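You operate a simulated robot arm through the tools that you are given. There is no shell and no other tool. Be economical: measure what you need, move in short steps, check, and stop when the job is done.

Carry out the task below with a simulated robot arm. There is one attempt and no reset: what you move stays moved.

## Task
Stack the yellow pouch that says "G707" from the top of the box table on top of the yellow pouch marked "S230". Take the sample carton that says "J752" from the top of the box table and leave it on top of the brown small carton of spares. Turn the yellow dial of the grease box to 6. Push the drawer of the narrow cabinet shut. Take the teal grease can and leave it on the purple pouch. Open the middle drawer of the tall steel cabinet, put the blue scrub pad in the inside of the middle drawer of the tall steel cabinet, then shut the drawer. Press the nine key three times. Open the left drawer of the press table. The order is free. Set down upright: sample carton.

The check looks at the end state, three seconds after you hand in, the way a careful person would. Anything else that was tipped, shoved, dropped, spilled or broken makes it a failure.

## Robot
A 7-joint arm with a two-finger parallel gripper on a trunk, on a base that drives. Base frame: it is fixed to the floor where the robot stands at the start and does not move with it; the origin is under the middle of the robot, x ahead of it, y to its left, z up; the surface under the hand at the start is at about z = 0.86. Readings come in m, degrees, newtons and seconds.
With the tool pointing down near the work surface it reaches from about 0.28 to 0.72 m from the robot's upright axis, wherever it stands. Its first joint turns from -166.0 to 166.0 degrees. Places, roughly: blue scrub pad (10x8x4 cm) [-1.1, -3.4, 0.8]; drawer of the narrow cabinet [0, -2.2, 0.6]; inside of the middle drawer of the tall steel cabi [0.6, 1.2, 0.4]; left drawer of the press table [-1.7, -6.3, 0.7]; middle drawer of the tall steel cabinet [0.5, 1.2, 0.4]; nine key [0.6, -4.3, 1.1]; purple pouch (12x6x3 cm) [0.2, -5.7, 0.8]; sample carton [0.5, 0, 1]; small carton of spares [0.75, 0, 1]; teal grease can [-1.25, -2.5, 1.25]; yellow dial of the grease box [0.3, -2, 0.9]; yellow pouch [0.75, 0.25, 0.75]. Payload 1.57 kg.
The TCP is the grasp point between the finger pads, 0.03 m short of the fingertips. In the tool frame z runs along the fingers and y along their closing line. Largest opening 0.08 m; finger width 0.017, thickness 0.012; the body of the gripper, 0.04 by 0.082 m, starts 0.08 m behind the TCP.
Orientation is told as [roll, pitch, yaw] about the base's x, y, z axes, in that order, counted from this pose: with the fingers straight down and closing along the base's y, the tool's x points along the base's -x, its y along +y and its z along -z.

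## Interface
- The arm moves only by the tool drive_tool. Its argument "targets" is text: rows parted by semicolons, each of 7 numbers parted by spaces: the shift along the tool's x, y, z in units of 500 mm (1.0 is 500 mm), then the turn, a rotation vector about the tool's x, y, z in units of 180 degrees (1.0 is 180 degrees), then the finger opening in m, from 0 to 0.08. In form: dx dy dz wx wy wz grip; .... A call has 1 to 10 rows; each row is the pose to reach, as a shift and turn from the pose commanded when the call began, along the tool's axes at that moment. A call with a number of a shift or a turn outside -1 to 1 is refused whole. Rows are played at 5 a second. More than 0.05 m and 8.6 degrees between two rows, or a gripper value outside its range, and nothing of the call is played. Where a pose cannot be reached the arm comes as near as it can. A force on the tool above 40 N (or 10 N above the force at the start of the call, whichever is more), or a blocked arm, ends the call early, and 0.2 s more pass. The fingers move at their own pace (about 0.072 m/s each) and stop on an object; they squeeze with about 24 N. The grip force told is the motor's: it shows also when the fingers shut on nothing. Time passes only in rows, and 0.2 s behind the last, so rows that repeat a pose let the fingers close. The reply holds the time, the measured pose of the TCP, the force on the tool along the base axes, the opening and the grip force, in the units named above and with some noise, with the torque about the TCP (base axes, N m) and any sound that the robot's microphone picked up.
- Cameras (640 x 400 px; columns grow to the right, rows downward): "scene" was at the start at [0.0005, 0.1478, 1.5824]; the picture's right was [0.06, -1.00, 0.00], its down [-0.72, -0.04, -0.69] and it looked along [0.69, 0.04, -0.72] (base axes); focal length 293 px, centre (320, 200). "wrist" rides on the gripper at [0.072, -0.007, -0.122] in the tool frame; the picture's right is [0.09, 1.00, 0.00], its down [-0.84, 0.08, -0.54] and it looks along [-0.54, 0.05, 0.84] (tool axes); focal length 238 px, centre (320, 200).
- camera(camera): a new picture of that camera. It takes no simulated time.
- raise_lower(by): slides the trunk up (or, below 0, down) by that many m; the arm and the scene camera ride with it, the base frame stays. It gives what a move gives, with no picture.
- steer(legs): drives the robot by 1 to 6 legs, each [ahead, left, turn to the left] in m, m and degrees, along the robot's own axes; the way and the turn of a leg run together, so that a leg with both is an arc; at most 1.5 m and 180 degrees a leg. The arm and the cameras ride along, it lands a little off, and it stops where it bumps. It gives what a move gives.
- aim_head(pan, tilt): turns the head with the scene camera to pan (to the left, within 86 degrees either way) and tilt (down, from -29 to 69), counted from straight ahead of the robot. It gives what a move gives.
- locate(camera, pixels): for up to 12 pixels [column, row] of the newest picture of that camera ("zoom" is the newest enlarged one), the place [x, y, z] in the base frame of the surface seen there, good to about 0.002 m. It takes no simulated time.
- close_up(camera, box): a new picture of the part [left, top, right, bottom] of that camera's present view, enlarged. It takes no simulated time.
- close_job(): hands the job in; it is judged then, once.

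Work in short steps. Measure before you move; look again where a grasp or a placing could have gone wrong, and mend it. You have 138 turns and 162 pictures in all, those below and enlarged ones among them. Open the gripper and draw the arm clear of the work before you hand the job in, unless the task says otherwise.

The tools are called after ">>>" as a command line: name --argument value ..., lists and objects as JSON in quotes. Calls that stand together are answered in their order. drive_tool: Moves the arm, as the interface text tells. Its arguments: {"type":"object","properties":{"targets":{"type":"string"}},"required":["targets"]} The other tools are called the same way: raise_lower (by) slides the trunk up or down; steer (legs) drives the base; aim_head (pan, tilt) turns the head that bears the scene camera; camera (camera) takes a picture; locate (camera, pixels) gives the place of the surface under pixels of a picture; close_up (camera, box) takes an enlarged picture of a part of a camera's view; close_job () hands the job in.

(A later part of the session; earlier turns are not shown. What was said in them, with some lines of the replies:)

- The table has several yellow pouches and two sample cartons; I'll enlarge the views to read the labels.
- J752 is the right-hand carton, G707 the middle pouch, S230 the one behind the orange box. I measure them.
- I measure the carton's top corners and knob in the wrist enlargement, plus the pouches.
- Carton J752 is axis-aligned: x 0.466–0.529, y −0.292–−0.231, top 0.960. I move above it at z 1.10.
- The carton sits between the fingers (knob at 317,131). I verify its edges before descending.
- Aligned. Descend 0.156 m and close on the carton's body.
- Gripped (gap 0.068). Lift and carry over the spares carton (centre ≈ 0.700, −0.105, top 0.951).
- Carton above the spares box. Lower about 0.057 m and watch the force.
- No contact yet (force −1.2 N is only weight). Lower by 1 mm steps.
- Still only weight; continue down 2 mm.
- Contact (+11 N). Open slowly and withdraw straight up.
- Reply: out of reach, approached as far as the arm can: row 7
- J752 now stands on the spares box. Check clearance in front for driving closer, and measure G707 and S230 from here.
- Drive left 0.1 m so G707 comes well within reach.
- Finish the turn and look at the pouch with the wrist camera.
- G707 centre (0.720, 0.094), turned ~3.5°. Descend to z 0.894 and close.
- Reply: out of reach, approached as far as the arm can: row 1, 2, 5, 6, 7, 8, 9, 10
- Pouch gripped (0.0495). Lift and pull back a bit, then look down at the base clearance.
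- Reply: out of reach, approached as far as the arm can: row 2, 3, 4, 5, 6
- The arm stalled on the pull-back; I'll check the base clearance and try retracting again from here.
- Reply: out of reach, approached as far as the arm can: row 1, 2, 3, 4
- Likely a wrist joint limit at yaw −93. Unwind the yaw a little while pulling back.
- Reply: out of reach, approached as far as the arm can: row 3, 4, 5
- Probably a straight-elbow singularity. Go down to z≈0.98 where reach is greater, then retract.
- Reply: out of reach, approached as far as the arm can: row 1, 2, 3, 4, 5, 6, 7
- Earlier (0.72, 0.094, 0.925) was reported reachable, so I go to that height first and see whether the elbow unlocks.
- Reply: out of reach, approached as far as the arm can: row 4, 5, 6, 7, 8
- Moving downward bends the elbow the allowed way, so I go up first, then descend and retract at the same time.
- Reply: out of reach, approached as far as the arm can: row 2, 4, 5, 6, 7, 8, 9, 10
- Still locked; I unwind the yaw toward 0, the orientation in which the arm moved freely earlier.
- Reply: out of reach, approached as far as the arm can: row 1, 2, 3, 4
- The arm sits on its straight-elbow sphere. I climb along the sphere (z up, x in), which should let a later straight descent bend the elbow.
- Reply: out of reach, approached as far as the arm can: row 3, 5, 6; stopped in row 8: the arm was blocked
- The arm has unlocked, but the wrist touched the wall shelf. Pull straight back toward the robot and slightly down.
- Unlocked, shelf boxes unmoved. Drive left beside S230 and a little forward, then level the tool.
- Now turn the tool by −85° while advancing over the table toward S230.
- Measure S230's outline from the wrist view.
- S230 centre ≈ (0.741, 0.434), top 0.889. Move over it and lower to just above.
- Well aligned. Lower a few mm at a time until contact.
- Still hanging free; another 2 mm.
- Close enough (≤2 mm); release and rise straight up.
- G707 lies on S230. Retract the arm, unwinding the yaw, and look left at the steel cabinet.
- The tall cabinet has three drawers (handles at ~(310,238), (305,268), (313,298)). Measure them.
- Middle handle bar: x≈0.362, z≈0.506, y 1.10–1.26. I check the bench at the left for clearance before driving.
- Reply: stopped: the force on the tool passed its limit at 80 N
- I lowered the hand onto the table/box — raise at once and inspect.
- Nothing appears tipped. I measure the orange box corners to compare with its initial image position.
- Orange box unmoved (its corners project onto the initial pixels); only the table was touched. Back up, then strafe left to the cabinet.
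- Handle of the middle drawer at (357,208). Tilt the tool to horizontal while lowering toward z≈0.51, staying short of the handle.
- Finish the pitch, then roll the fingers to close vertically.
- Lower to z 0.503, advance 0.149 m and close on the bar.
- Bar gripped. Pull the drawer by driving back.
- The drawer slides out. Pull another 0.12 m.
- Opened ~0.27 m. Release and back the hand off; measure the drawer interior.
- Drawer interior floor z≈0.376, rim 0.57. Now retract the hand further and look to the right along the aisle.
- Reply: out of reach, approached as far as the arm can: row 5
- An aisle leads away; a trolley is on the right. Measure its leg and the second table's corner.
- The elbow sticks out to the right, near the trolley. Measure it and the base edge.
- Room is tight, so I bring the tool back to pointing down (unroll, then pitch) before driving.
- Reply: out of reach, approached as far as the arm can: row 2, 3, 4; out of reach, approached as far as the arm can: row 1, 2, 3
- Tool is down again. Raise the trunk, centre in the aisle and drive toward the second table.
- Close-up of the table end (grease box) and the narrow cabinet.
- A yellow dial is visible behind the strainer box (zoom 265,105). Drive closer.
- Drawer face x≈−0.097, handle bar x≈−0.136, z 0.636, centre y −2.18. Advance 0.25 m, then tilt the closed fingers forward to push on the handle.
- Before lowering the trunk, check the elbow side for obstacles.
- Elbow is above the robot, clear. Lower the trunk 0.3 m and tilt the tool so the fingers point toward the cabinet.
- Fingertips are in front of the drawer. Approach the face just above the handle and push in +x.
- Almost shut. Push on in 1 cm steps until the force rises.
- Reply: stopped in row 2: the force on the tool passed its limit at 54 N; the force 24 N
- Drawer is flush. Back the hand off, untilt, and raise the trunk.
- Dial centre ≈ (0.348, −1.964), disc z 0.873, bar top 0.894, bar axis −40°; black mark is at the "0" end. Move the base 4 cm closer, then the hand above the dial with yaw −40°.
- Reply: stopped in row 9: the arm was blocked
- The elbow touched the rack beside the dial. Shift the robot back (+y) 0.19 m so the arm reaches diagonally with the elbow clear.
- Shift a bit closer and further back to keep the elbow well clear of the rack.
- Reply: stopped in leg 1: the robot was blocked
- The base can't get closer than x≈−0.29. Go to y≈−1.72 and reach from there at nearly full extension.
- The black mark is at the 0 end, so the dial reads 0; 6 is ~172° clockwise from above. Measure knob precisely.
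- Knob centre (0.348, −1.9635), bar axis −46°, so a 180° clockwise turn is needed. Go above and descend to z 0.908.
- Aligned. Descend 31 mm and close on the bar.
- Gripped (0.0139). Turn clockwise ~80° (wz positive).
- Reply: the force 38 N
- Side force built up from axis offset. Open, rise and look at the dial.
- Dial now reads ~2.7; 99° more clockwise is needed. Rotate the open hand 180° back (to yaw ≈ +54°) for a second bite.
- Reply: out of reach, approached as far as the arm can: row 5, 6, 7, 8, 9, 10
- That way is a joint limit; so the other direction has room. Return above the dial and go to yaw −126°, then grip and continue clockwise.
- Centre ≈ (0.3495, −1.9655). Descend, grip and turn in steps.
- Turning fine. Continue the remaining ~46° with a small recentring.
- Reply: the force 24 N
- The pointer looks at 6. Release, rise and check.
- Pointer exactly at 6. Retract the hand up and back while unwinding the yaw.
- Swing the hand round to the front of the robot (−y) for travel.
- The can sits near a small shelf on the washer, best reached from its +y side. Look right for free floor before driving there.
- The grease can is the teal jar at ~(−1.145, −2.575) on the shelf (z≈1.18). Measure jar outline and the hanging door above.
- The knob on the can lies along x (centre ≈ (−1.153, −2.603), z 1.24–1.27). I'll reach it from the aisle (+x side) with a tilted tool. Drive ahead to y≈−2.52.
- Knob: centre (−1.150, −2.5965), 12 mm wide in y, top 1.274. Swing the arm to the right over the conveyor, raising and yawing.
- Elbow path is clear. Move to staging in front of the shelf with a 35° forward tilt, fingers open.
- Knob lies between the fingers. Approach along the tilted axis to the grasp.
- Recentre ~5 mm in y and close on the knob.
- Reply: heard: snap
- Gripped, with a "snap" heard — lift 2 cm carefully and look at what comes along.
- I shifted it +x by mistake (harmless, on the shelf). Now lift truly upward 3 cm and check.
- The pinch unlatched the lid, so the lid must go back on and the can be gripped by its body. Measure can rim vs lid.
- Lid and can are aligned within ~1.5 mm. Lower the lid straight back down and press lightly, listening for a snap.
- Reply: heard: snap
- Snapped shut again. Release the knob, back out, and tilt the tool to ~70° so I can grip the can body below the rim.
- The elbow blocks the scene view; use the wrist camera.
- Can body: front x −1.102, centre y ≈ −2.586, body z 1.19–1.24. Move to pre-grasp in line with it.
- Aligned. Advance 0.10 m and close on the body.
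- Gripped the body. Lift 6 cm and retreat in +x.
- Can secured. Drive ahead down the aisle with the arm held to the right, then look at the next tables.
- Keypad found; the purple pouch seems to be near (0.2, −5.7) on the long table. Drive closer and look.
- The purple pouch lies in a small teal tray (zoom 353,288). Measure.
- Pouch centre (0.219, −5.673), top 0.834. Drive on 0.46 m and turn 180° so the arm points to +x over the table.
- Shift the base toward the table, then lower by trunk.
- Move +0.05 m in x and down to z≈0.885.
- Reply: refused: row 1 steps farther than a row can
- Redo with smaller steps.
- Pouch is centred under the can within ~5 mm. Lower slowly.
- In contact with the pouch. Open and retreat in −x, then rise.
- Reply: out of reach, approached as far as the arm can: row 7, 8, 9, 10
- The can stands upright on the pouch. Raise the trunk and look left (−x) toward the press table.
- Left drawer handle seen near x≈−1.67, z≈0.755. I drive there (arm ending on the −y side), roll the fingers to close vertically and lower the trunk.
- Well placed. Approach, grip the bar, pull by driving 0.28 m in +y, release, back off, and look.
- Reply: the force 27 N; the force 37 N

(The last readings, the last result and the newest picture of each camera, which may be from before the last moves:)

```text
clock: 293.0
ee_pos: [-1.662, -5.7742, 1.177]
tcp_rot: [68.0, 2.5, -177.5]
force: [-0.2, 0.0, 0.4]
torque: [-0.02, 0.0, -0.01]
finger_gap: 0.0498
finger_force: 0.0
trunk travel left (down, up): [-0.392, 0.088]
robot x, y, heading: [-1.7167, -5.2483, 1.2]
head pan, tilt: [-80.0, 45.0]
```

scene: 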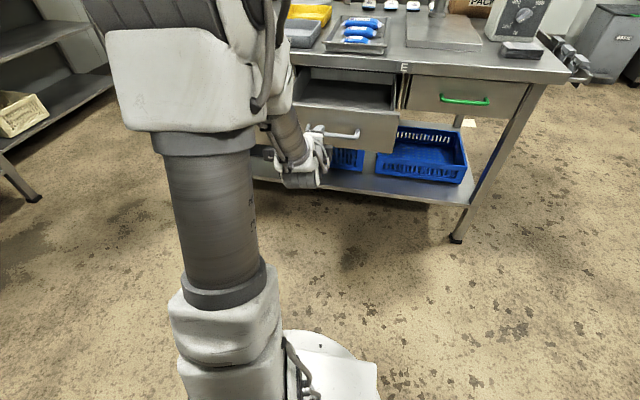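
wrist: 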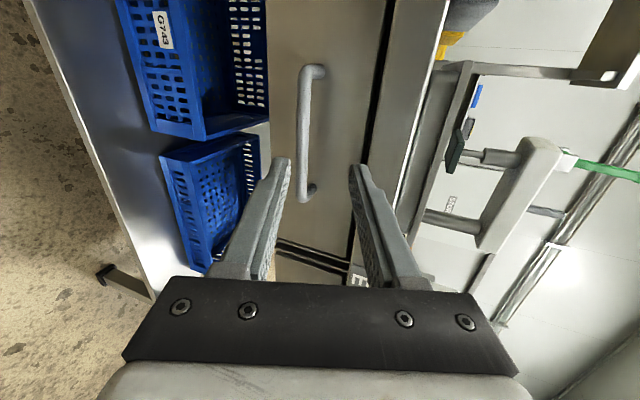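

The left drawer is open. Now go to the keypad: turn so the arm points +x, drive to (−0.06, −4.36), set TCP height ≈1.08, close the fingers and look.

>>> steer --legs '[[0, 0, 88.8], [0.89, 0, 0], [0, -0.83, 0], [0, -0.8, 0]]'

>>> raise_lower --by -0.096

>>> drive_tool --targets "0 0 0 0 0 0 0; 0 0 0 0 0 0 0; 0 0 0 0 0 0 0"

>>> aim_head --pan -75 --tilt 30

>>> camera --camera "scene"

>>> camera --camera "wrist"

```text
clock: 302.6
ee_pos: [-1.194, -4.5211, 1.1764]
tcp_rot: [68.0, 2.4, -87.8]
force: [-0.4, 0.4, -0.6]
torque: [-0.03, -0.01, 0.0]
finger_gap: 0.0503
finger_force: 0.0
trunk travel left (down, up): [-0.392, 0.088]
robot x, y, heading: [-1.7223, -4.5726, 91.1]
head pan, tilt: [-80.0, 45.0]
stopped in leg 2: the robot was blocked; the commanded pose is now the measured one
```

```text
clock: 303.9
ee_pos: [-1.1946, -4.5212, 1.0802]
tcp_rot: [68.0, 2.4, -87.8]
force: [0.7, 1.0, 0.3]
torque: [0.0, -0.04, 0.0]
finger_gap: 0.05
finger_force: 0.0
trunk travel left (down, up): [-0.296, 0.184]
robot x, y, heading: [-1.7222, -4.5696, 90.8]
head pan, tilt: [-80.0, 45.0]
```

```text
clock: 304.7
ee_pos: [-1.1932, -4.5206, 1.0798]
tcp_rot: [67.9, 2.3, -87.8]
force: [0.5, 0.0, -0.1]
torque: [0.02, -0.02, -0.02]
finger_gap: 0.0
finger_force: 21.3
trunk travel left (down, up): [-0.296, 0.184]
robot x, y, heading: [-1.7194, -4.571, 90.7]
head pan, tilt: [-80.0, 45.0]
```

```text
clock: 305.5
ee_pos: [-1.1944, -4.5205, 1.0794]
tcp_rot: [68.0, 2.4, -87.8]
force: [0.3, 0.5, -0.7]
torque: [0.0, 0.01, 0.01]
finger_gap: 0.0
finger_force: 21.6
trunk travel left (down, up): [-0.296, 0.184]
robot x, y, heading: [-1.7213, -4.5707, 90.7]
head pan, tilt: [-75.0, 30.0]
```

```text
47 pictures are left
```

scene: 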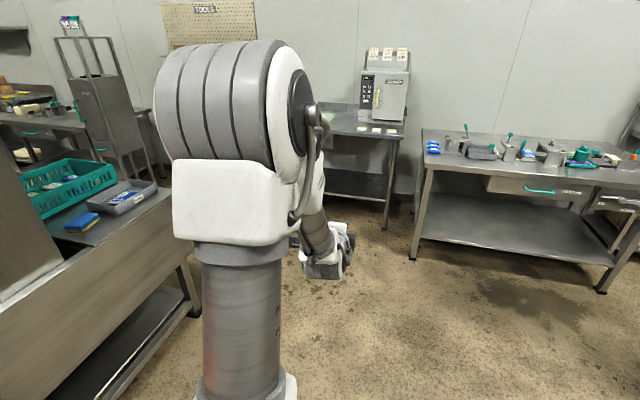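

```text
46 pictures are left
```

wrist: 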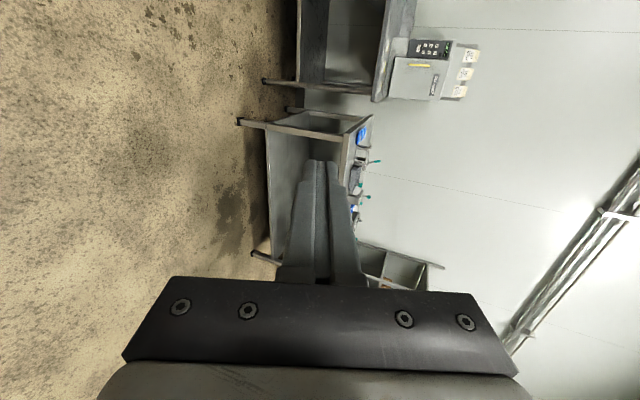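

Bumped something ahead; go right first, then forward. Also locate the blue scrub pad seen at (82,222).

>>> locate --camera "scene" --pixels '[[82, 221], [68, 222], [98, 218], [84, 213], [80, 229], [60, 180], [120, 225], [150, 195], [130, 190]]'

>>> close_up --camera "scene" --box '[20, 150, 180, 260]'

>>> steer --legs '[[-0.02, -0.5, -0.7], [0.22, -0.6, 0], [0, -0.56, 0]]'

>>> aim_head --pan -80 --tilt 25

>>> camera --camera "scene"

>>> camera --camera "wrist"

```text
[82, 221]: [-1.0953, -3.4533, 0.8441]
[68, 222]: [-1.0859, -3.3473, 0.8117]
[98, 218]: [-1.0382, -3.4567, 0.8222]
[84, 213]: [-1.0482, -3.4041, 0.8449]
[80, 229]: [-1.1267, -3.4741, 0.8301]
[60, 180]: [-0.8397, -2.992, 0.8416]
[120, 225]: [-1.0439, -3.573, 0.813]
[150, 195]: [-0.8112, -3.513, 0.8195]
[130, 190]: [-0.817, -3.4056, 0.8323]
```

```text
3.64 times, centred on (100, 205) of scene
```

zoom: 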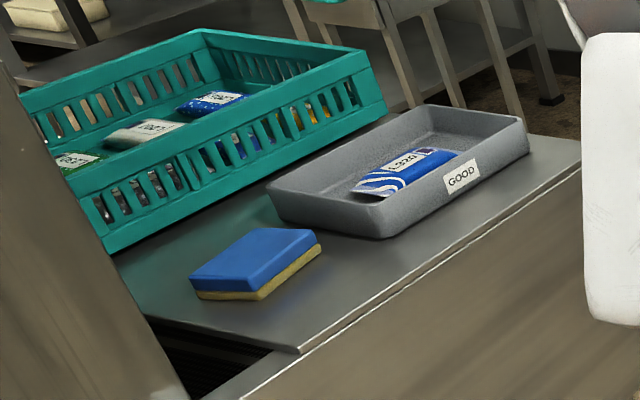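

```text
clock: 318.7
ee_pos: [0.4875, -4.3652, 1.0815]
tcp_rot: [67.8, 2.4, -89.6]
force: [-0.8, -0.1, 0.0]
torque: [0.02, -0.01, -0.03]
finger_gap: 0.0
finger_force: 21.1
trunk travel left (down, up): [-0.296, 0.184]
robot x, y, heading: [-0.0348, -4.3998, 89.0]
head pan, tilt: [-75.0, 30.0]
```

```text
clock: 319.4
ee_pos: [0.4873, -4.3648, 1.0794]
tcp_rot: [68.0, 2.4, -89.7]
force: [0.3, -0.7, 0.4]
torque: [0.01, 0.0, 0.0]
finger_gap: 0.0001
finger_force: 21.1
trunk travel left (down, up): [-0.296, 0.184]
robot x, y, heading: [-0.0342, -4.3979, 89.1]
head pan, tilt: [-80.0, 25.0]
```

```text
44 pictures are left
```

scene: 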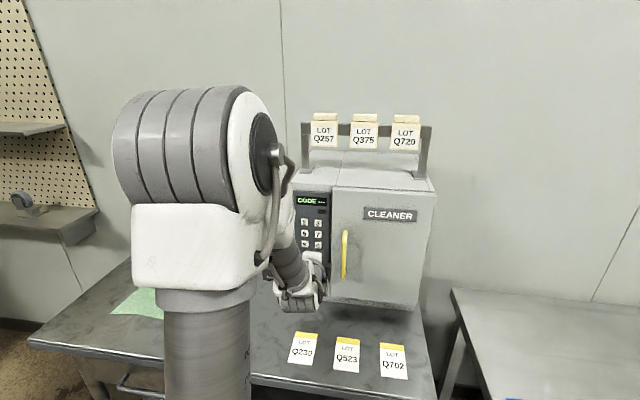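

```text
43 pictures are left
```

wrist: 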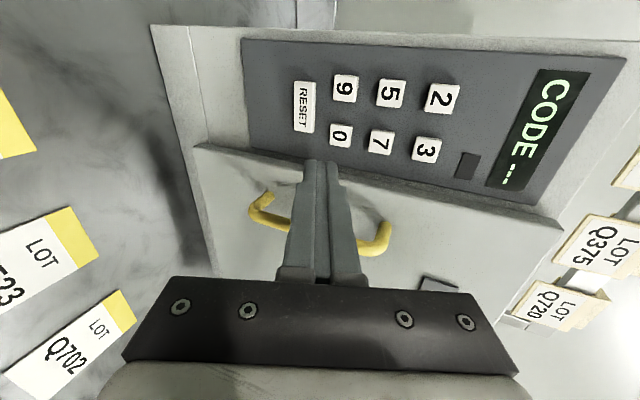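

Measure key 9 (wrist 345,87) and the pad corners.

>>> locate --camera "wrist" --pixels '[[345, 87], [338, 78], [352, 98], [390, 93], [340, 134], [320, 100]]'

>>> locate --camera "zoom" --pixels '[[193, 275], [252, 231], [318, 238], [258, 288], [256, 260], [225, 255], [290, 265]]'

```text
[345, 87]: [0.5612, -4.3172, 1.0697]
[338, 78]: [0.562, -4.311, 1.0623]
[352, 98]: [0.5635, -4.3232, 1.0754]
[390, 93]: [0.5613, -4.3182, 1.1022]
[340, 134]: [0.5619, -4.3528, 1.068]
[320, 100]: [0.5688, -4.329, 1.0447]
```

```text
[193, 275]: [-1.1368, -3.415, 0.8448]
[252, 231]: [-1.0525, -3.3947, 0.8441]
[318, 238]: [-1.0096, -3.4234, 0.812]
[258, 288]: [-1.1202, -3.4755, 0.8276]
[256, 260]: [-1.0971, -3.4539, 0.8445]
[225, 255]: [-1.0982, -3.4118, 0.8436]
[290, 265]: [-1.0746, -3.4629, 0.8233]
```

Key 9 at (0.5612, −4.317, 1.069). Press it three times with separate strokes and check the display.

>>> drive_tool --targets "0.047 -0.004 0.023 0 0 0 0; 0.0945 -0.0078 0.0468 0 0 0 0; 0.0945 0.0057 0.0802 0 0 0 0; 0.0945 0.0136 0.0996 0 0 0 0; 0.0945 0.0136 0.0996 0 0 0 0; 0.0945 0.0057 0.0802 0 0 0 0; 0.0945 -0.0003 0.0653 0 0 0 0; 0.0945 -0.0003 0.0653 0 0 0 0"

>>> close_up --camera "wrist" --box '[240, 0, 640, 250]'

>>> drive_tool --targets "0 0.006 0.0148 0 0 0 0; 0 0.0139 0.0343 0 0 0 0; 0 0.0139 0.0343 0 0 0 0; 0 0.006 0.0148 0 0 0 0; 0 0 0 0 0 0 0; 0 0 0 0 0 0 0"

>>> drive_tool --targets "0 0.006 0.0148 0 0 0 0; 0 0.0139 0.0343 0 0 0 0; 0 0.0139 0.0343 0 0 0 0; 0 0.006 0.0148 0 0 0 0; 0 0 0 0 0 0 0; 0 0 0 0 0 0 0"

>>> close_up --camera "wrist" --box '[240, 0, 640, 250]'

```text
clock: 321.2
ee_pos: [0.5151, -4.3177, 1.0693]
tcp_rot: [68.0, 2.4, -89.8]
force: [0.1, 0.0, 0.0]
torque: [-0.01, -0.01, 0.0]
finger_gap: 0.0
finger_force: 21.0
trunk travel left (down, up): [-0.296, 0.184]
robot x, y, heading: [-0.0362, -4.3998, 88.7]
head pan, tilt: [-80.0, 25.0]
heard: click
```

```text
1.60 times, centred on (440, 125) of wrist
```

zoom: 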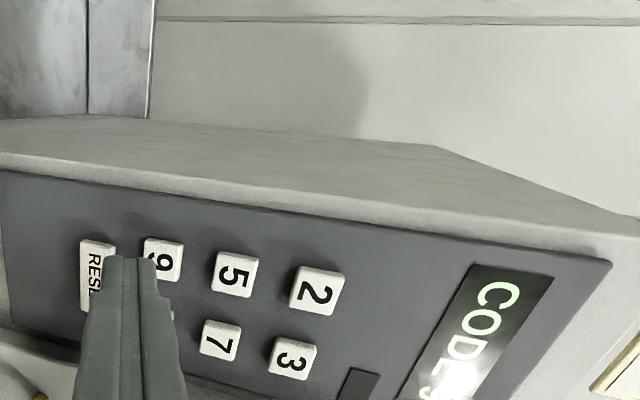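

```text
clock: 322.6
ee_pos: [0.5173, -4.3157, 1.071]
tcp_rot: [68.0, 2.5, -89.8]
force: [-0.4, 0.3, 0.5]
torque: [0.01, -0.02, 0.0]
finger_gap: 0.0002
finger_force: 21.3
trunk travel left (down, up): [-0.296, 0.184]
robot x, y, heading: [-0.0407, -4.3964, 89.0]
head pan, tilt: [-80.0, 25.0]
heard: click
```

```text
clock: 324.0
ee_pos: [0.5171, -4.3177, 1.0703]
tcp_rot: [68.0, 2.3, -89.7]
force: [-0.5, 0.0, -0.8]
torque: [0.0, 0.02, -0.01]
finger_gap: 0.0
finger_force: 21.5
trunk travel left (down, up): [-0.296, 0.184]
robot x, y, heading: [-0.0388, -4.4008, 88.9]
head pan, tilt: [-80.0, 25.0]
heard: click
```

```text
1.60 times, centred on (440, 125) of wrist
```

zoom: 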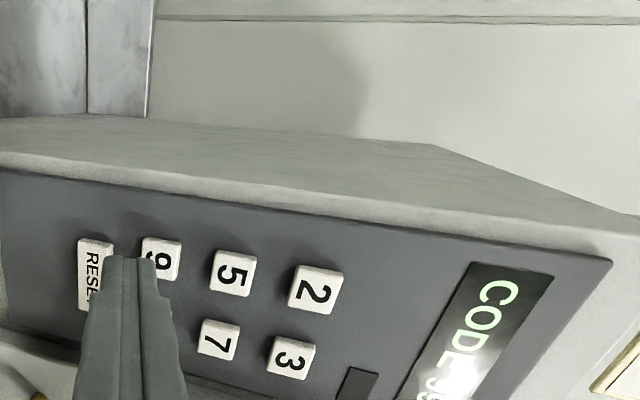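

Three clicks registered. Now go for the pad: back off, turn so the arm points over the washer's end, tilt the tool down with closing along the pad's short side, and look.

>>> steer --legs '[[0, 0.5, 0], [0, 0, 103.5]]'

>>> drive_tool --targets "0 0 -0.02 0.042 0 0 0.04; 0 0 -0.02 0.084 0 0 0.08; 0 0 -0.02 0.126 0 0 0.08; 0 0 -0.02 0.168 0 0 0.08; 0 0 -0.02 0.21 0 0 0.08; 0 0 -0.02 0.252 0 0 0.08; 0 0 -0.02 0.294 0 0 0.08; 0 0 -0.02 0.336 0 0 0.08; 0 0 -0.02 0.378 0 0 0.08; 0 0 -0.02 0.378 0 0 0.08"

>>> steer --legs '[[0.236, -0.54, 0]]'

>>> raise_lower --by -0.08

>>> camera --camera "wrist"

>>> aim_head --pan -80 --tilt 40

>>> camera --camera "scene"

```text
clock: 333.7
ee_pos: [-0.6907, -3.8501, 1.0696]
tcp_rot: [68.0, 2.4, 7.5]
force: [-0.1, 0.1, -0.1]
torque: [0.02, 0.0, -0.03]
finger_gap: 0.0001
finger_force: 21.1
trunk travel left (down, up): [-0.296, 0.184]
robot x, y, heading: [-0.5423, -4.3922, -174.1]
head pan, tilt: [-80.0, 25.0]
```

```text
clock: 335.9
ee_pos: [-0.6894, -3.86, 1.0738]
tcp_rot: [-0.1, 2.4, 7.5]
force: [0.1, -0.1, 0.1]
torque: [0.02, -0.01, -0.01]
finger_gap: 0.0802
finger_force: 0.0
trunk travel left (down, up): [-0.296, 0.184]
robot x, y, heading: [-0.5433, -4.3898, -173.8]
head pan, tilt: [-80.0, 25.0]
```

```text
clock: 340.0
ee_pos: [-0.9671, -3.3872, 1.0744]
tcp_rot: [0.1, 2.5, 7.4]
force: [0.1, 0.1, 0.5]
torque: [0.0, -0.01, 0.02]
finger_gap: 0.0799
finger_force: 0.1
trunk travel left (down, up): [-0.296, 0.184]
robot x, y, heading: [-0.8184, -3.9165, -174.1]
head pan, tilt: [-80.0, 25.0]
stopped in leg 1: the robot was blocked; the commanded pose is now the measured one
```

```text
clock: 341.2
ee_pos: [-0.9662, -3.3883, 0.9927]
tcp_rot: [0.0, 2.5, 7.3]
force: [0.3, 0.2, -0.3]
torque: [-0.02, 0.03, 0.01]
finger_gap: 0.0799
finger_force: 0.0
trunk travel left (down, up): [-0.216, 0.264]
robot x, y, heading: [-0.819, -3.9192, -174.1]
head pan, tilt: [-80.0, 25.0]
```

```text
40 pictures are left
```

wrist: 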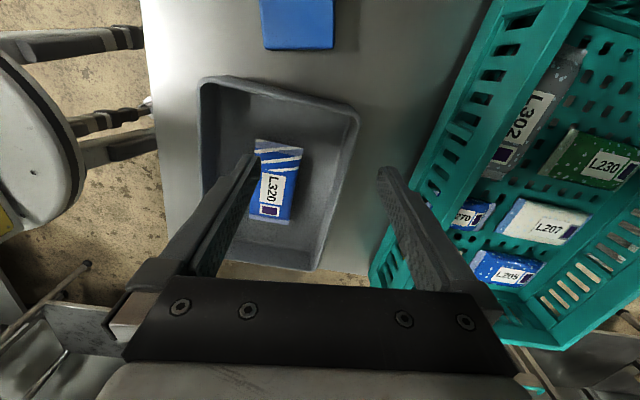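

```text
clock: 341.9
ee_pos: [-0.9669, -3.3872, 0.9935]
tcp_rot: [0.0, 2.4, 7.4]
force: [-0.2, 0.6, 0.4]
torque: [0.01, -0.01, -0.01]
finger_gap: 0.0799
finger_force: 0.0
trunk travel left (down, up): [-0.216, 0.264]
robot x, y, heading: [-0.8184, -3.921, -174.2]
head pan, tilt: [-80.0, 40.0]
```

```text
39 pictures are left
```

scene: 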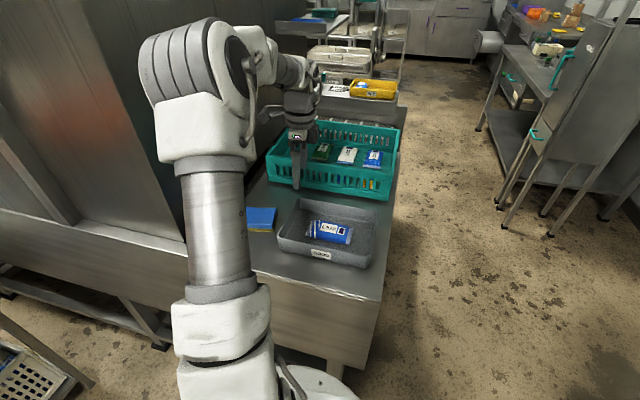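

Pad centre ≈ (−1.086, −3.434), 6.3 cm wide. Move above it, align, descend, grip and lift, then verify.

>>> drive_tool --targets "0.083 -0.02 0 0 -0.013 -0.034 0.08; 0.166 -0.041 0 0 -0.013 -0.034 0.08; 0.248 -0.061 0 0 -0.013 -0.034 0.08; 0.248 -0.061 0.08 0 -0.013 -0.034 0.08; 0.248 -0.061 0.16 0 -0.013 -0.034 0.08; 0.248 -0.061 0.24 0 -0.013 -0.034 0.08; 0.248 -0.061 0.287 0 -0.013 -0.034 0.08; 0.248 -0.061 0.287 0 -0.013 -0.034 0.08"

>>> drive_tool --targets "0 0 0 0 0 0 0.03; 0 0 0 0 0 0 0.03; 0 0 0 0 0 0 0.03; 0 0 0 0 0 0 0.03"

>>> drive_tool --targets "0 0 -0.08 0 0 0 0.03; 0 0 -0.16 0 0 0 0.03; 0 0 -0.24 0 0 0 0.03; 0 0 -0.3 0 0 0 0.03"

>>> camera --camera "wrist"

>>> camera --camera "scene"

```text
clock: 343.7
ee_pos: [-1.089, -3.4357, 0.8527]
tcp_rot: [0.1, 0.1, 13.5]
force: [0.9, -0.2, -0.2]
torque: [-0.02, -0.01, -0.01]
finger_gap: 0.08
finger_force: 0.0
trunk travel left (down, up): [-0.216, 0.264]
robot x, y, heading: [-0.8159, -3.9194, -174.1]
head pan, tilt: [-80.0, 40.0]
```

```text
clock: 344.7
ee_pos: [-1.0886, -3.4359, 0.8535]
tcp_rot: [0.1, 0.1, 13.5]
force: [0.5, 0.3, -0.3]
torque: [-0.04, 0.01, 0.0]
finger_gap: 0.0694
finger_force: 24.1
trunk travel left (down, up): [-0.216, 0.264]
robot x, y, heading: [-0.8192, -3.9164, -174.1]
head pan, tilt: [-80.0, 40.0]
```

```text
clock: 345.7
ee_pos: [-1.093, -3.4342, 1.005]
tcp_rot: [0.2, 0.1, 13.5]
force: [-0.6, 0.2, -0.7]
torque: [-0.02, 0.0, -0.01]
finger_gap: 0.0692
finger_force: 23.8
trunk travel left (down, up): [-0.216, 0.264]
robot x, y, heading: [-0.8218, -3.9165, -174.1]
head pan, tilt: [-80.0, 40.0]
```

```text
38 pictures are left
```

wrist: 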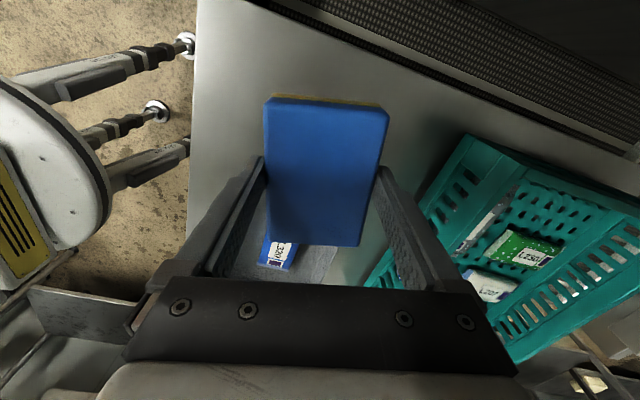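

```text
37 pictures are left
```

scene: 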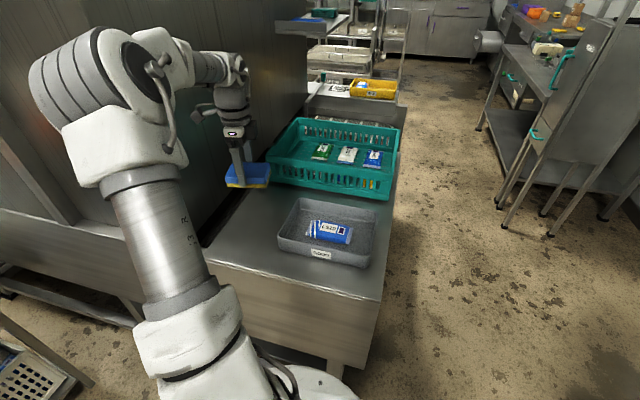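

Pad is held. Raise, leave the washer, and turn so the arm trails behind (−y) for the way back up the aisle.

>>> raise_lower --by 0.2

>>> steer --legs '[[0, 0.25, 0], [-0.37, 0.27, 0], [0, 0, 87], [0, 0, 87]]'

>>> aim_head --pan 80 --tilt 30

>>> camera --camera "scene"

```text
clock: 347.9
ee_pos: [-1.0937, -3.4357, 1.2041]
tcp_rot: [0.0, 0.2, 13.4]
force: [0.8, 0.5, -0.9]
torque: [0.04, -0.03, 0.0]
finger_gap: 0.0697
finger_force: 23.5
trunk travel left (down, up): [-0.416, 0.064]
robot x, y, heading: [-0.8212, -3.9189, -174.2]
head pan, tilt: [-80.0, 40.0]
```

```text
clock: 363.2
ee_pos: [-0.1403, -4.898, 1.2047]
tcp_rot: [0.2, 0.1, -167.3]
force: [-0.7, 0.6, -1.3]
torque: [0.01, 0.01, 0.04]
finger_gap: 0.0691
finger_force: 24.3
trunk travel left (down, up): [-0.416, 0.064]
robot x, y, heading: [-0.4042, -4.4119, 4.9]
head pan, tilt: [-80.0, 40.0]
```

```text
clock: 365.6
ee_pos: [-0.141, -4.8984, 1.2049]
tcp_rot: [0.1, 0.1, -167.3]
force: [-0.2, -0.4, 0.0]
torque: [0.01, 0.0, 0.01]
finger_gap: 0.0694
finger_force: 24.3
trunk travel left (down, up): [-0.416, 0.064]
robot x, y, heading: [-0.4043, -4.4104, 5.1]
head pan, tilt: [80.0, 30.0]
```

```text
36 pictures are left
```

scene: 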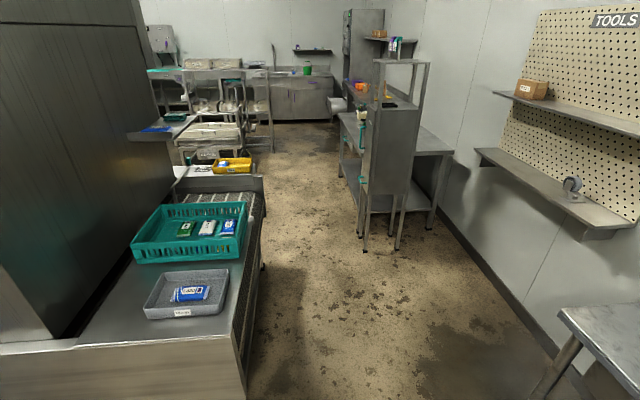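

Aisle is clear. Correct the heading and strafe up the aisle toward the box table.

>>> steer --legs '[[0.045, 0.3, -5], [0, 1.0, 0], [0, 1.0, 0], [0, 1.0, 0], [0, 1.0, 0]]'

>>> steer --legs '[[0, 0.9, 0]]'

>>> camera --camera "scene"

```text
clock: 398.1
ee_pos: [-0.0919, -0.6272, 1.2045]
tcp_rot: [0.2, 0.1, -175.1]
force: [-0.2, 0.3, -0.3]
torque: [0.0, -0.02, 0.02]
finger_gap: 0.0691
finger_force: 23.8
trunk travel left (down, up): [-0.416, 0.064]
robot x, y, heading: [-0.2935, -0.1095, -2.6]
head pan, tilt: [80.0, 30.0]
```

```text
clock: 405.0
ee_pos: [-0.0525, 0.2521, 1.2047]
tcp_rot: [0.1, 0.1, -175.2]
force: [0.4, 1.2, -0.4]
torque: [0.01, 0.0, -0.01]
finger_gap: 0.0696
finger_force: 24.0
trunk travel left (down, up): [-0.416, 0.064]
robot x, y, heading: [-0.2513, 0.7761, -2.8]
head pan, tilt: [80.0, 30.0]
```

```text
35 pictures are left
5 turns are left
```

scene: 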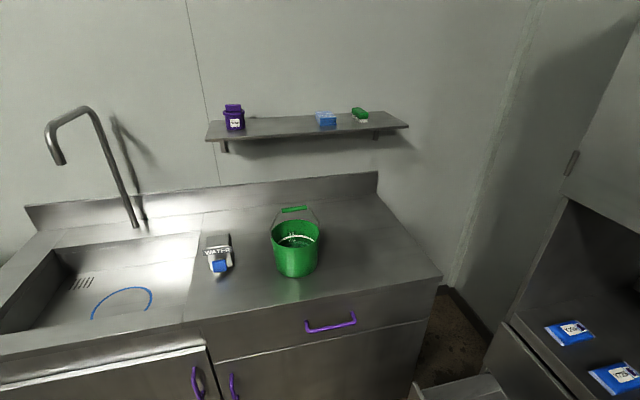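

Arrived at the cabinet. Back a bit, turn so the arm points +x over the open drawer, position, extend, and lower the trunk to just above the rim.

>>> steer --legs '[[-0.12, 0, 0], [0, 0, 92.8]]'

>>> steer --legs '[[0.18, -0.04, 0]]'

>>> drive_tool --targets "0 0.07 0 0 0 0 0.03; 0 0.14 0 0 0 0 0.03; 0 0.14 0 0 0 0 0.03"

>>> raise_lower --by -0.4

>>> aim_head --pan -70 --tilt 55

>>> camera --camera "scene"

>>> camera --camera "wrist"

```text
clock: 411.9
ee_pos: [0.131, 1.0199, 1.2043]
tcp_rot: [0.4, 0.1, -80.3]
force: [-0.9, -0.2, 0.1]
torque: [-0.01, -0.03, 0.02]
finger_gap: 0.0693
finger_force: 23.9
trunk travel left (down, up): [-0.416, 0.064]
robot x, y, heading: [-0.3743, 0.7805, 92.0]
head pan, tilt: [80.0, 30.0]
```

```text
clock: 413.7
ee_pos: [0.1652, 1.1983, 1.2046]
tcp_rot: [0.2, 0.1, -80.4]
force: [0.0, 0.1, -0.6]
torque: [-0.02, -0.02, 0.0]
finger_gap: 0.0692
finger_force: 23.8
trunk travel left (down, up): [-0.416, 0.064]
robot x, y, heading: [-0.3361, 0.9564, 91.9]
head pan, tilt: [80.0, 30.0]
```

```text
clock: 414.5
ee_pos: [0.2339, 1.2083, 1.2039]
tcp_rot: [0.1, 0.0, -80.4]
force: [0.6, 1.2, -0.7]
torque: [0.01, -0.01, -0.01]
finger_gap: 0.0694
finger_force: 24.0
trunk travel left (down, up): [-0.416, 0.064]
robot x, y, heading: [-0.3357, 0.9552, 91.9]
head pan, tilt: [80.0, 30.0]
```

```text
clock: 418.3
ee_pos: [0.2332, 1.2096, 0.8047]
tcp_rot: [0.1, 0.1, -80.4]
force: [-0.3, 0.6, -0.6]
torque: [0.01, 0.0, 0.02]
finger_gap: 0.0693
finger_force: 24.2
trunk travel left (down, up): [-0.016, 0.464]
robot x, y, heading: [-0.3366, 0.9595, 92.2]
head pan, tilt: [80.0, 30.0]
```

```text
clock: 420.7
ee_pos: [0.2346, 1.2096, 0.8055]
tcp_rot: [0.1, 0.1, -80.4]
force: [0.3, -0.9, -0.7]
torque: [-0.02, 0.03, -0.01]
finger_gap: 0.0693
finger_force: 24.4
trunk travel left (down, up): [-0.016, 0.464]
robot x, y, heading: [-0.3384, 0.9586, 92.1]
head pan, tilt: [-70.0, 55.0]
```

```text
34 pictures are left
```

scene: 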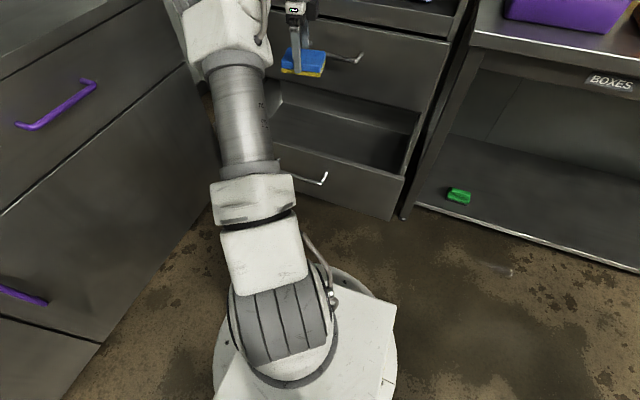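

```text
33 pictures are left
4 turns are left
```

wrist: 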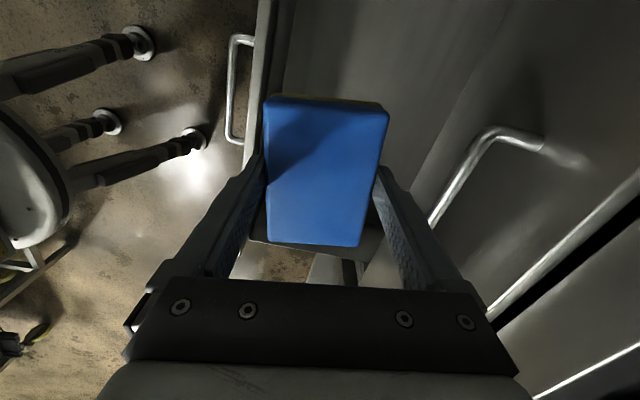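

Pad is over the open drawer. Lower it to the drawer floor, release, rise, retreat, and prepare the tilted closed fingers for pushing the drawer.

>>> drive_tool --targets "0 0.03 0.08 0 0 0 0.03; 0 0.03 0.17 0 0 0 0.03; 0 0.03 0.26 0 0 0 0.03; 0 0.03 0.35 0 0 0 0.03; 0 0.03 0.44 0 0 0 0.03; 0 0.03 0.53 0 0 0 0.03; 0 0.03 0.62 0 0 0 0.03; 0 0.03 0.7 0 0 0 0.03; 0 0.03 0.745 0 0 0 0.03; 0 0.03 0.763 0 0 0 0.03"

>>> drive_tool --targets "0 0 0 0 0 0 0.06; 0 0 0 0 0 0 0.08; 0 0 0 0 0 0 0.08; 0 0 -0.08 0 0 0 0.08; 0 0 -0.17 0 0 0 0.08; 0 0 -0.26 0 0 0 0.08; 0 0 -0.35 0 0 0 0.08; 0 0 -0.44 0 0 0 0.08; 0 0 -0.53 0 0 0 0.08; 0 0 -0.62 0 0 0 0.08"

>>> raise_lower --by 0.1

>>> camera --camera "wrist"

>>> steer --legs '[[0, 0.42, 0], [-0.17, 0, 0]]'

>>> drive_tool --targets "0 0 0 -0.043 0 0 0.04; 0 0 0 -0.086 0 0 0; 0 0 0 -0.129 0 0 0; 0 0 0 -0.172 0 0 0; 0 0 0 -0.215 0 0 0; 0 0 0 -0.258 0 0 0; 0 0 0 -0.3 0 0 0; 0 0 0 -0.3 0 0 0"

>>> raise_lower --by -0.11

>>> aim_head --pan -75 --tilt 40

>>> camera --camera "scene"

```text
clock: 422.9
ee_pos: [0.2486, 1.2135, 0.4236]
tcp_rot: [0.1, 0.1, -80.4]
force: [-0.4, -0.4, 0.1]
torque: [0.01, 0.01, -0.03]
finger_gap: 0.0694
finger_force: 24.0
trunk travel left (down, up): [-0.016, 0.464]
robot x, y, heading: [-0.3378, 0.9592, 92.0]
head pan, tilt: [-70.0, 55.0]
```

```text
clock: 425.1
ee_pos: [0.248, 1.2125, 0.7352]
tcp_rot: [0.1, 0.1, -80.4]
force: [-0.3, 0.0, -0.4]
torque: [0.0, 0.01, -0.01]
finger_gap: 0.0802
finger_force: 0.1
trunk travel left (down, up): [-0.016, 0.464]
robot x, y, heading: [-0.3354, 0.9599, 91.9]
head pan, tilt: [-70.0, 55.0]
```

```text
clock: 426.4
ee_pos: [0.2474, 1.2124, 0.8337]
tcp_rot: [0.2, 0.1, -80.4]
force: [0.1, -0.6, -0.4]
torque: [-0.04, -0.01, 0.0]
finger_gap: 0.0799
finger_force: 0.0
trunk travel left (down, up): [-0.116, 0.364]
robot x, y, heading: [-0.3356, 0.9574, 91.8]
head pan, tilt: [-70.0, 55.0]
```

```text
32 pictures are left
```

wrist: 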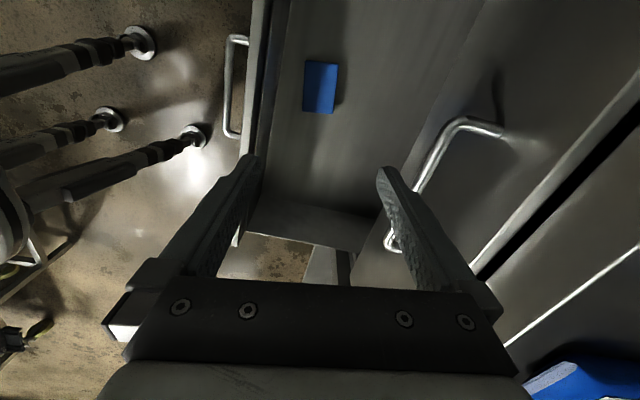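

```text
clock: 431.4
ee_pos: [-0.1449, 1.026, 0.8352]
tcp_rot: [0.2, 0.2, -80.9]
force: [-0.4, 0.0, -0.1]
torque: [-0.02, 0.04, 0.02]
finger_gap: 0.0798
finger_force: 0.1
trunk travel left (down, up): [-0.116, 0.364]
robot x, y, heading: [-0.7347, 0.7778, 91.3]
head pan, tilt: [-70.0, 55.0]
```

```text
clock: 433.2
ee_pos: [-0.1452, 1.0262, 0.8359]
tcp_rot: [54.3, 0.1, -80.8]
force: [0.1, -0.3, -0.6]
torque: [-0.01, 0.01, -0.03]
finger_gap: 0.0
finger_force: 21.2
trunk travel left (down, up): [-0.116, 0.364]
robot x, y, heading: [-0.7323, 0.7759, 91.4]
head pan, tilt: [-70.0, 55.0]
```

```text
clock: 434.6
ee_pos: [-0.1458, 1.0268, 0.7253]
tcp_rot: [54.2, 0.1, -80.8]
force: [0.5, -0.6, 0.8]
torque: [-0.01, -0.04, -0.01]
finger_gap: 0.0001
finger_force: 21.4
trunk travel left (down, up): [-0.006, 0.474]
robot x, y, heading: [-0.7324, 0.7762, 91.6]
head pan, tilt: [-70.0, 55.0]
```

```text
clock: 435.4
ee_pos: [-0.1442, 1.0273, 0.7249]
tcp_rot: [54.1, 0.1, -80.8]
force: [-0.3, -0.6, -0.3]
torque: [-0.02, 0.0, 0.0]
finger_gap: 0.0001
finger_force: 21.3
trunk travel left (down, up): [-0.006, 0.474]
robot x, y, heading: [-0.7275, 0.7766, 91.3]
head pan, tilt: [-75.0, 40.0]
```

```text
31 pictures are left
3 turns are left
```

scene: 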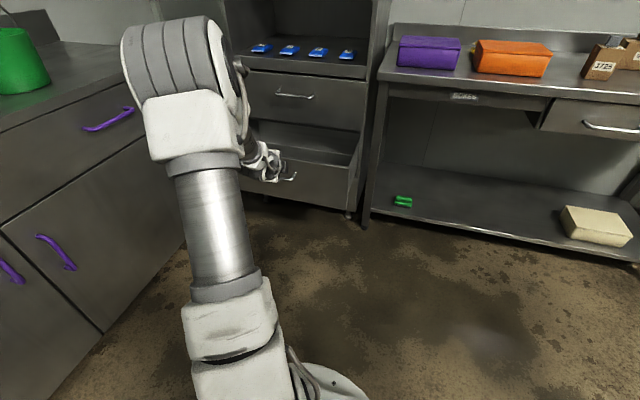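

Pad lies flat in the drawer. Lower the fingers in front of the face (y≈1.03) and push the drawer shut, then retreat and look.

>>> drive_tool --targets "0 -0.063 0.046 0 0 0 0; 0 -0.126 0.092 0 0 0 0; 0 -0.189 0.137 0 0 0 0; 0 -0.252 0.183 0 0 0 0; 0 -0.3155 0.229 0 0 0 0; 0 -0.3155 0.229 0 0 0 0"

>>> steer --legs '[[0, -0.3, 0], [0, -0.2, 0]]'

>>> drive_tool --targets "0 0.0118 0.0162 0 0 0 0; 0 0.0236 0.0324 0 0 0 0; 0 0.0354 0.0486 0 0 0 0; 0 0.0472 0.0648 0 0 0 0; 0 0.059 0.081 0 0 0 0; 0 0.0708 0.0972 0 0 0 0; 0 0.0826 0.1134 0 0 0 0; 0 0.0944 0.1296 0 0 0 0"

>>> drive_tool --targets "0 -0.03 -0.041 0 0 0 0; 0 -0.06 -0.082 0 0 0 0.03; 0 -0.06 -0.082 0 0 0 0.05"

>>> steer --legs '[[0, 0.4, 0]]'

>>> camera --camera "scene"

>>> close_up --camera "scene" --box '[220, 30, 400, 230]'

```text
clock: 436.8
ee_pos: [-0.1411, 1.0311, 0.5278]
tcp_rot: [54.1, 0.3, -80.9]
force: [0.0, 0.7, 0.6]
torque: [0.01, 0.02, 0.0]
finger_gap: 0.0
finger_force: 21.4
trunk travel left (down, up): [-0.006, 0.474]
robot x, y, heading: [-0.7295, 0.7769, 91.4]
head pan, tilt: [-75.0, 40.0]
```

```text
clock: 441.3
ee_pos: [0.3578, 1.0426, 0.5284]
tcp_rot: [54.2, 0.1, -81.1]
force: [0.6, -1.2, 0.2]
torque: [-0.02, -0.06, 0.02]
finger_gap: 0.0
finger_force: 21.4
trunk travel left (down, up): [-0.006, 0.474]
robot x, y, heading: [-0.2347, 0.786, 91.3]
head pan, tilt: [-75.0, 40.0]
```

```text
clock: 442.1
ee_pos: [0.3756, 1.0451, 0.5275]
tcp_rot: [53.8, 0.1, -81.0]
force: [-18.9, -6.4, 16.7]
torque: [-0.1, -0.36, -0.24]
finger_gap: 0.0
finger_force: 21.2
trunk travel left (down, up): [-0.006, 0.474]
robot x, y, heading: [-0.2387, 0.7924, 91.3]
head pan, tilt: [-75.0, 40.0]
stopped in row 3: the force on the tool passed its limit at 57 N (the readings are from after the stop); the commanded pose is now the measured one
```

```text
clock: 442.9
ee_pos: [0.3274, 1.0369, 0.5233]
tcp_rot: [53.7, 0.1, -81.0]
force: [0.0, 0.0, -0.4]
torque: [-0.01, 0.0, 0.0]
finger_gap: 0.05
finger_force: 0.1
trunk travel left (down, up): [-0.006, 0.474]
robot x, y, heading: [-0.2368, 0.7912, 91.5]
head pan, tilt: [-75.0, 40.0]
```

```text
clock: 446.4
ee_pos: [-0.0766, 1.0277, 0.5239]
tcp_rot: [53.8, 0.2, -80.9]
force: [0.0, 0.1, 0.2]
torque: [-0.02, -0.01, -0.03]
finger_gap: 0.0499
finger_force: 0.0
trunk travel left (down, up): [-0.006, 0.474]
robot x, y, heading: [-0.6348, 0.7807, 91.4]
head pan, tilt: [-75.0, 40.0]
```

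```text
30 pictures are left
```

scene: 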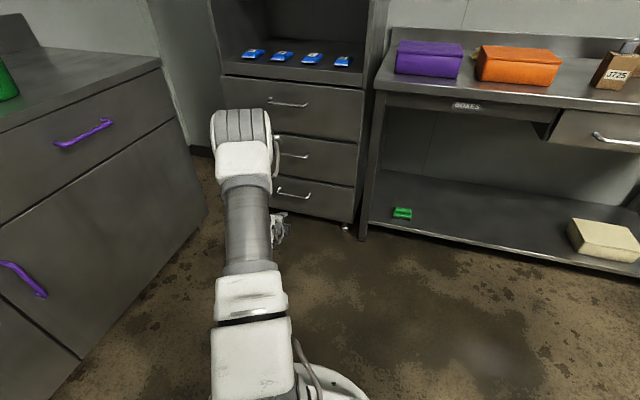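

```text
2.00 times, centred on (310, 130) of scene
2 turns are left
```

zoom: 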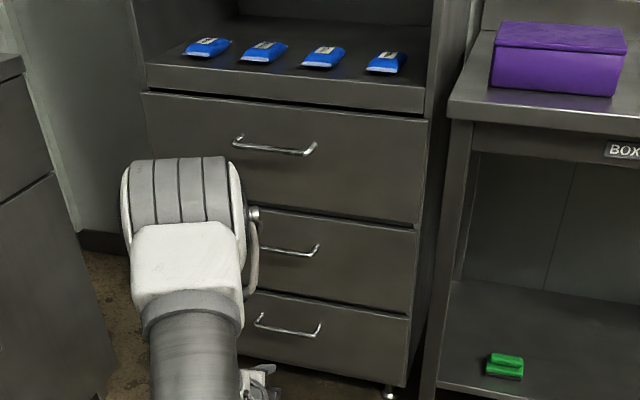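

The middle drawer is flush with the other two, the gripper is open and the arm is clear of the work, so I hand the job in.

>>> close_job

```text
The job is handed in.
```

I carried out every item on the list and handed the job in; I did not re-check the earlier placements at the end, and the judging result has not come back.

- **Pouches:** G707 lies on S230.
- **Sample carton:** J752 stands upright on the small carton of spares.
- **Grease dial:** it points at 6.
- **Narrow cabinet drawer:** shut.
- **Teal grease can:** it stands on the purple pouch.
- **Middle drawer of the tall cabinet:** the blue scrub pad is inside and the drawer is shut.
- **Nine key:** pressed three times, with three clicks heard.
- **Left drawer of the press table:** open.

Some contacts along the way could count against it:

- **Grease can lid:** pinching its knob made the lid come off. I snapped it back on and then gripped the can by its body.
- **Hand on the box table:** lowering the trunk, I pressed the hand onto it. The orange box next to it had not moved.
- **Wrist on the wall shelf:** the wrist touched the wall shelf above the box table. The boxes on it looked unmoved.
- **Elbow on the rack:** the elbow touched the rack beside the grease box.
- **Base bumps:** the base bumped the grease-box table, the end of the washer and something ahead of it on the way to the keypad, probably a trolley. I did not check whether these moved.
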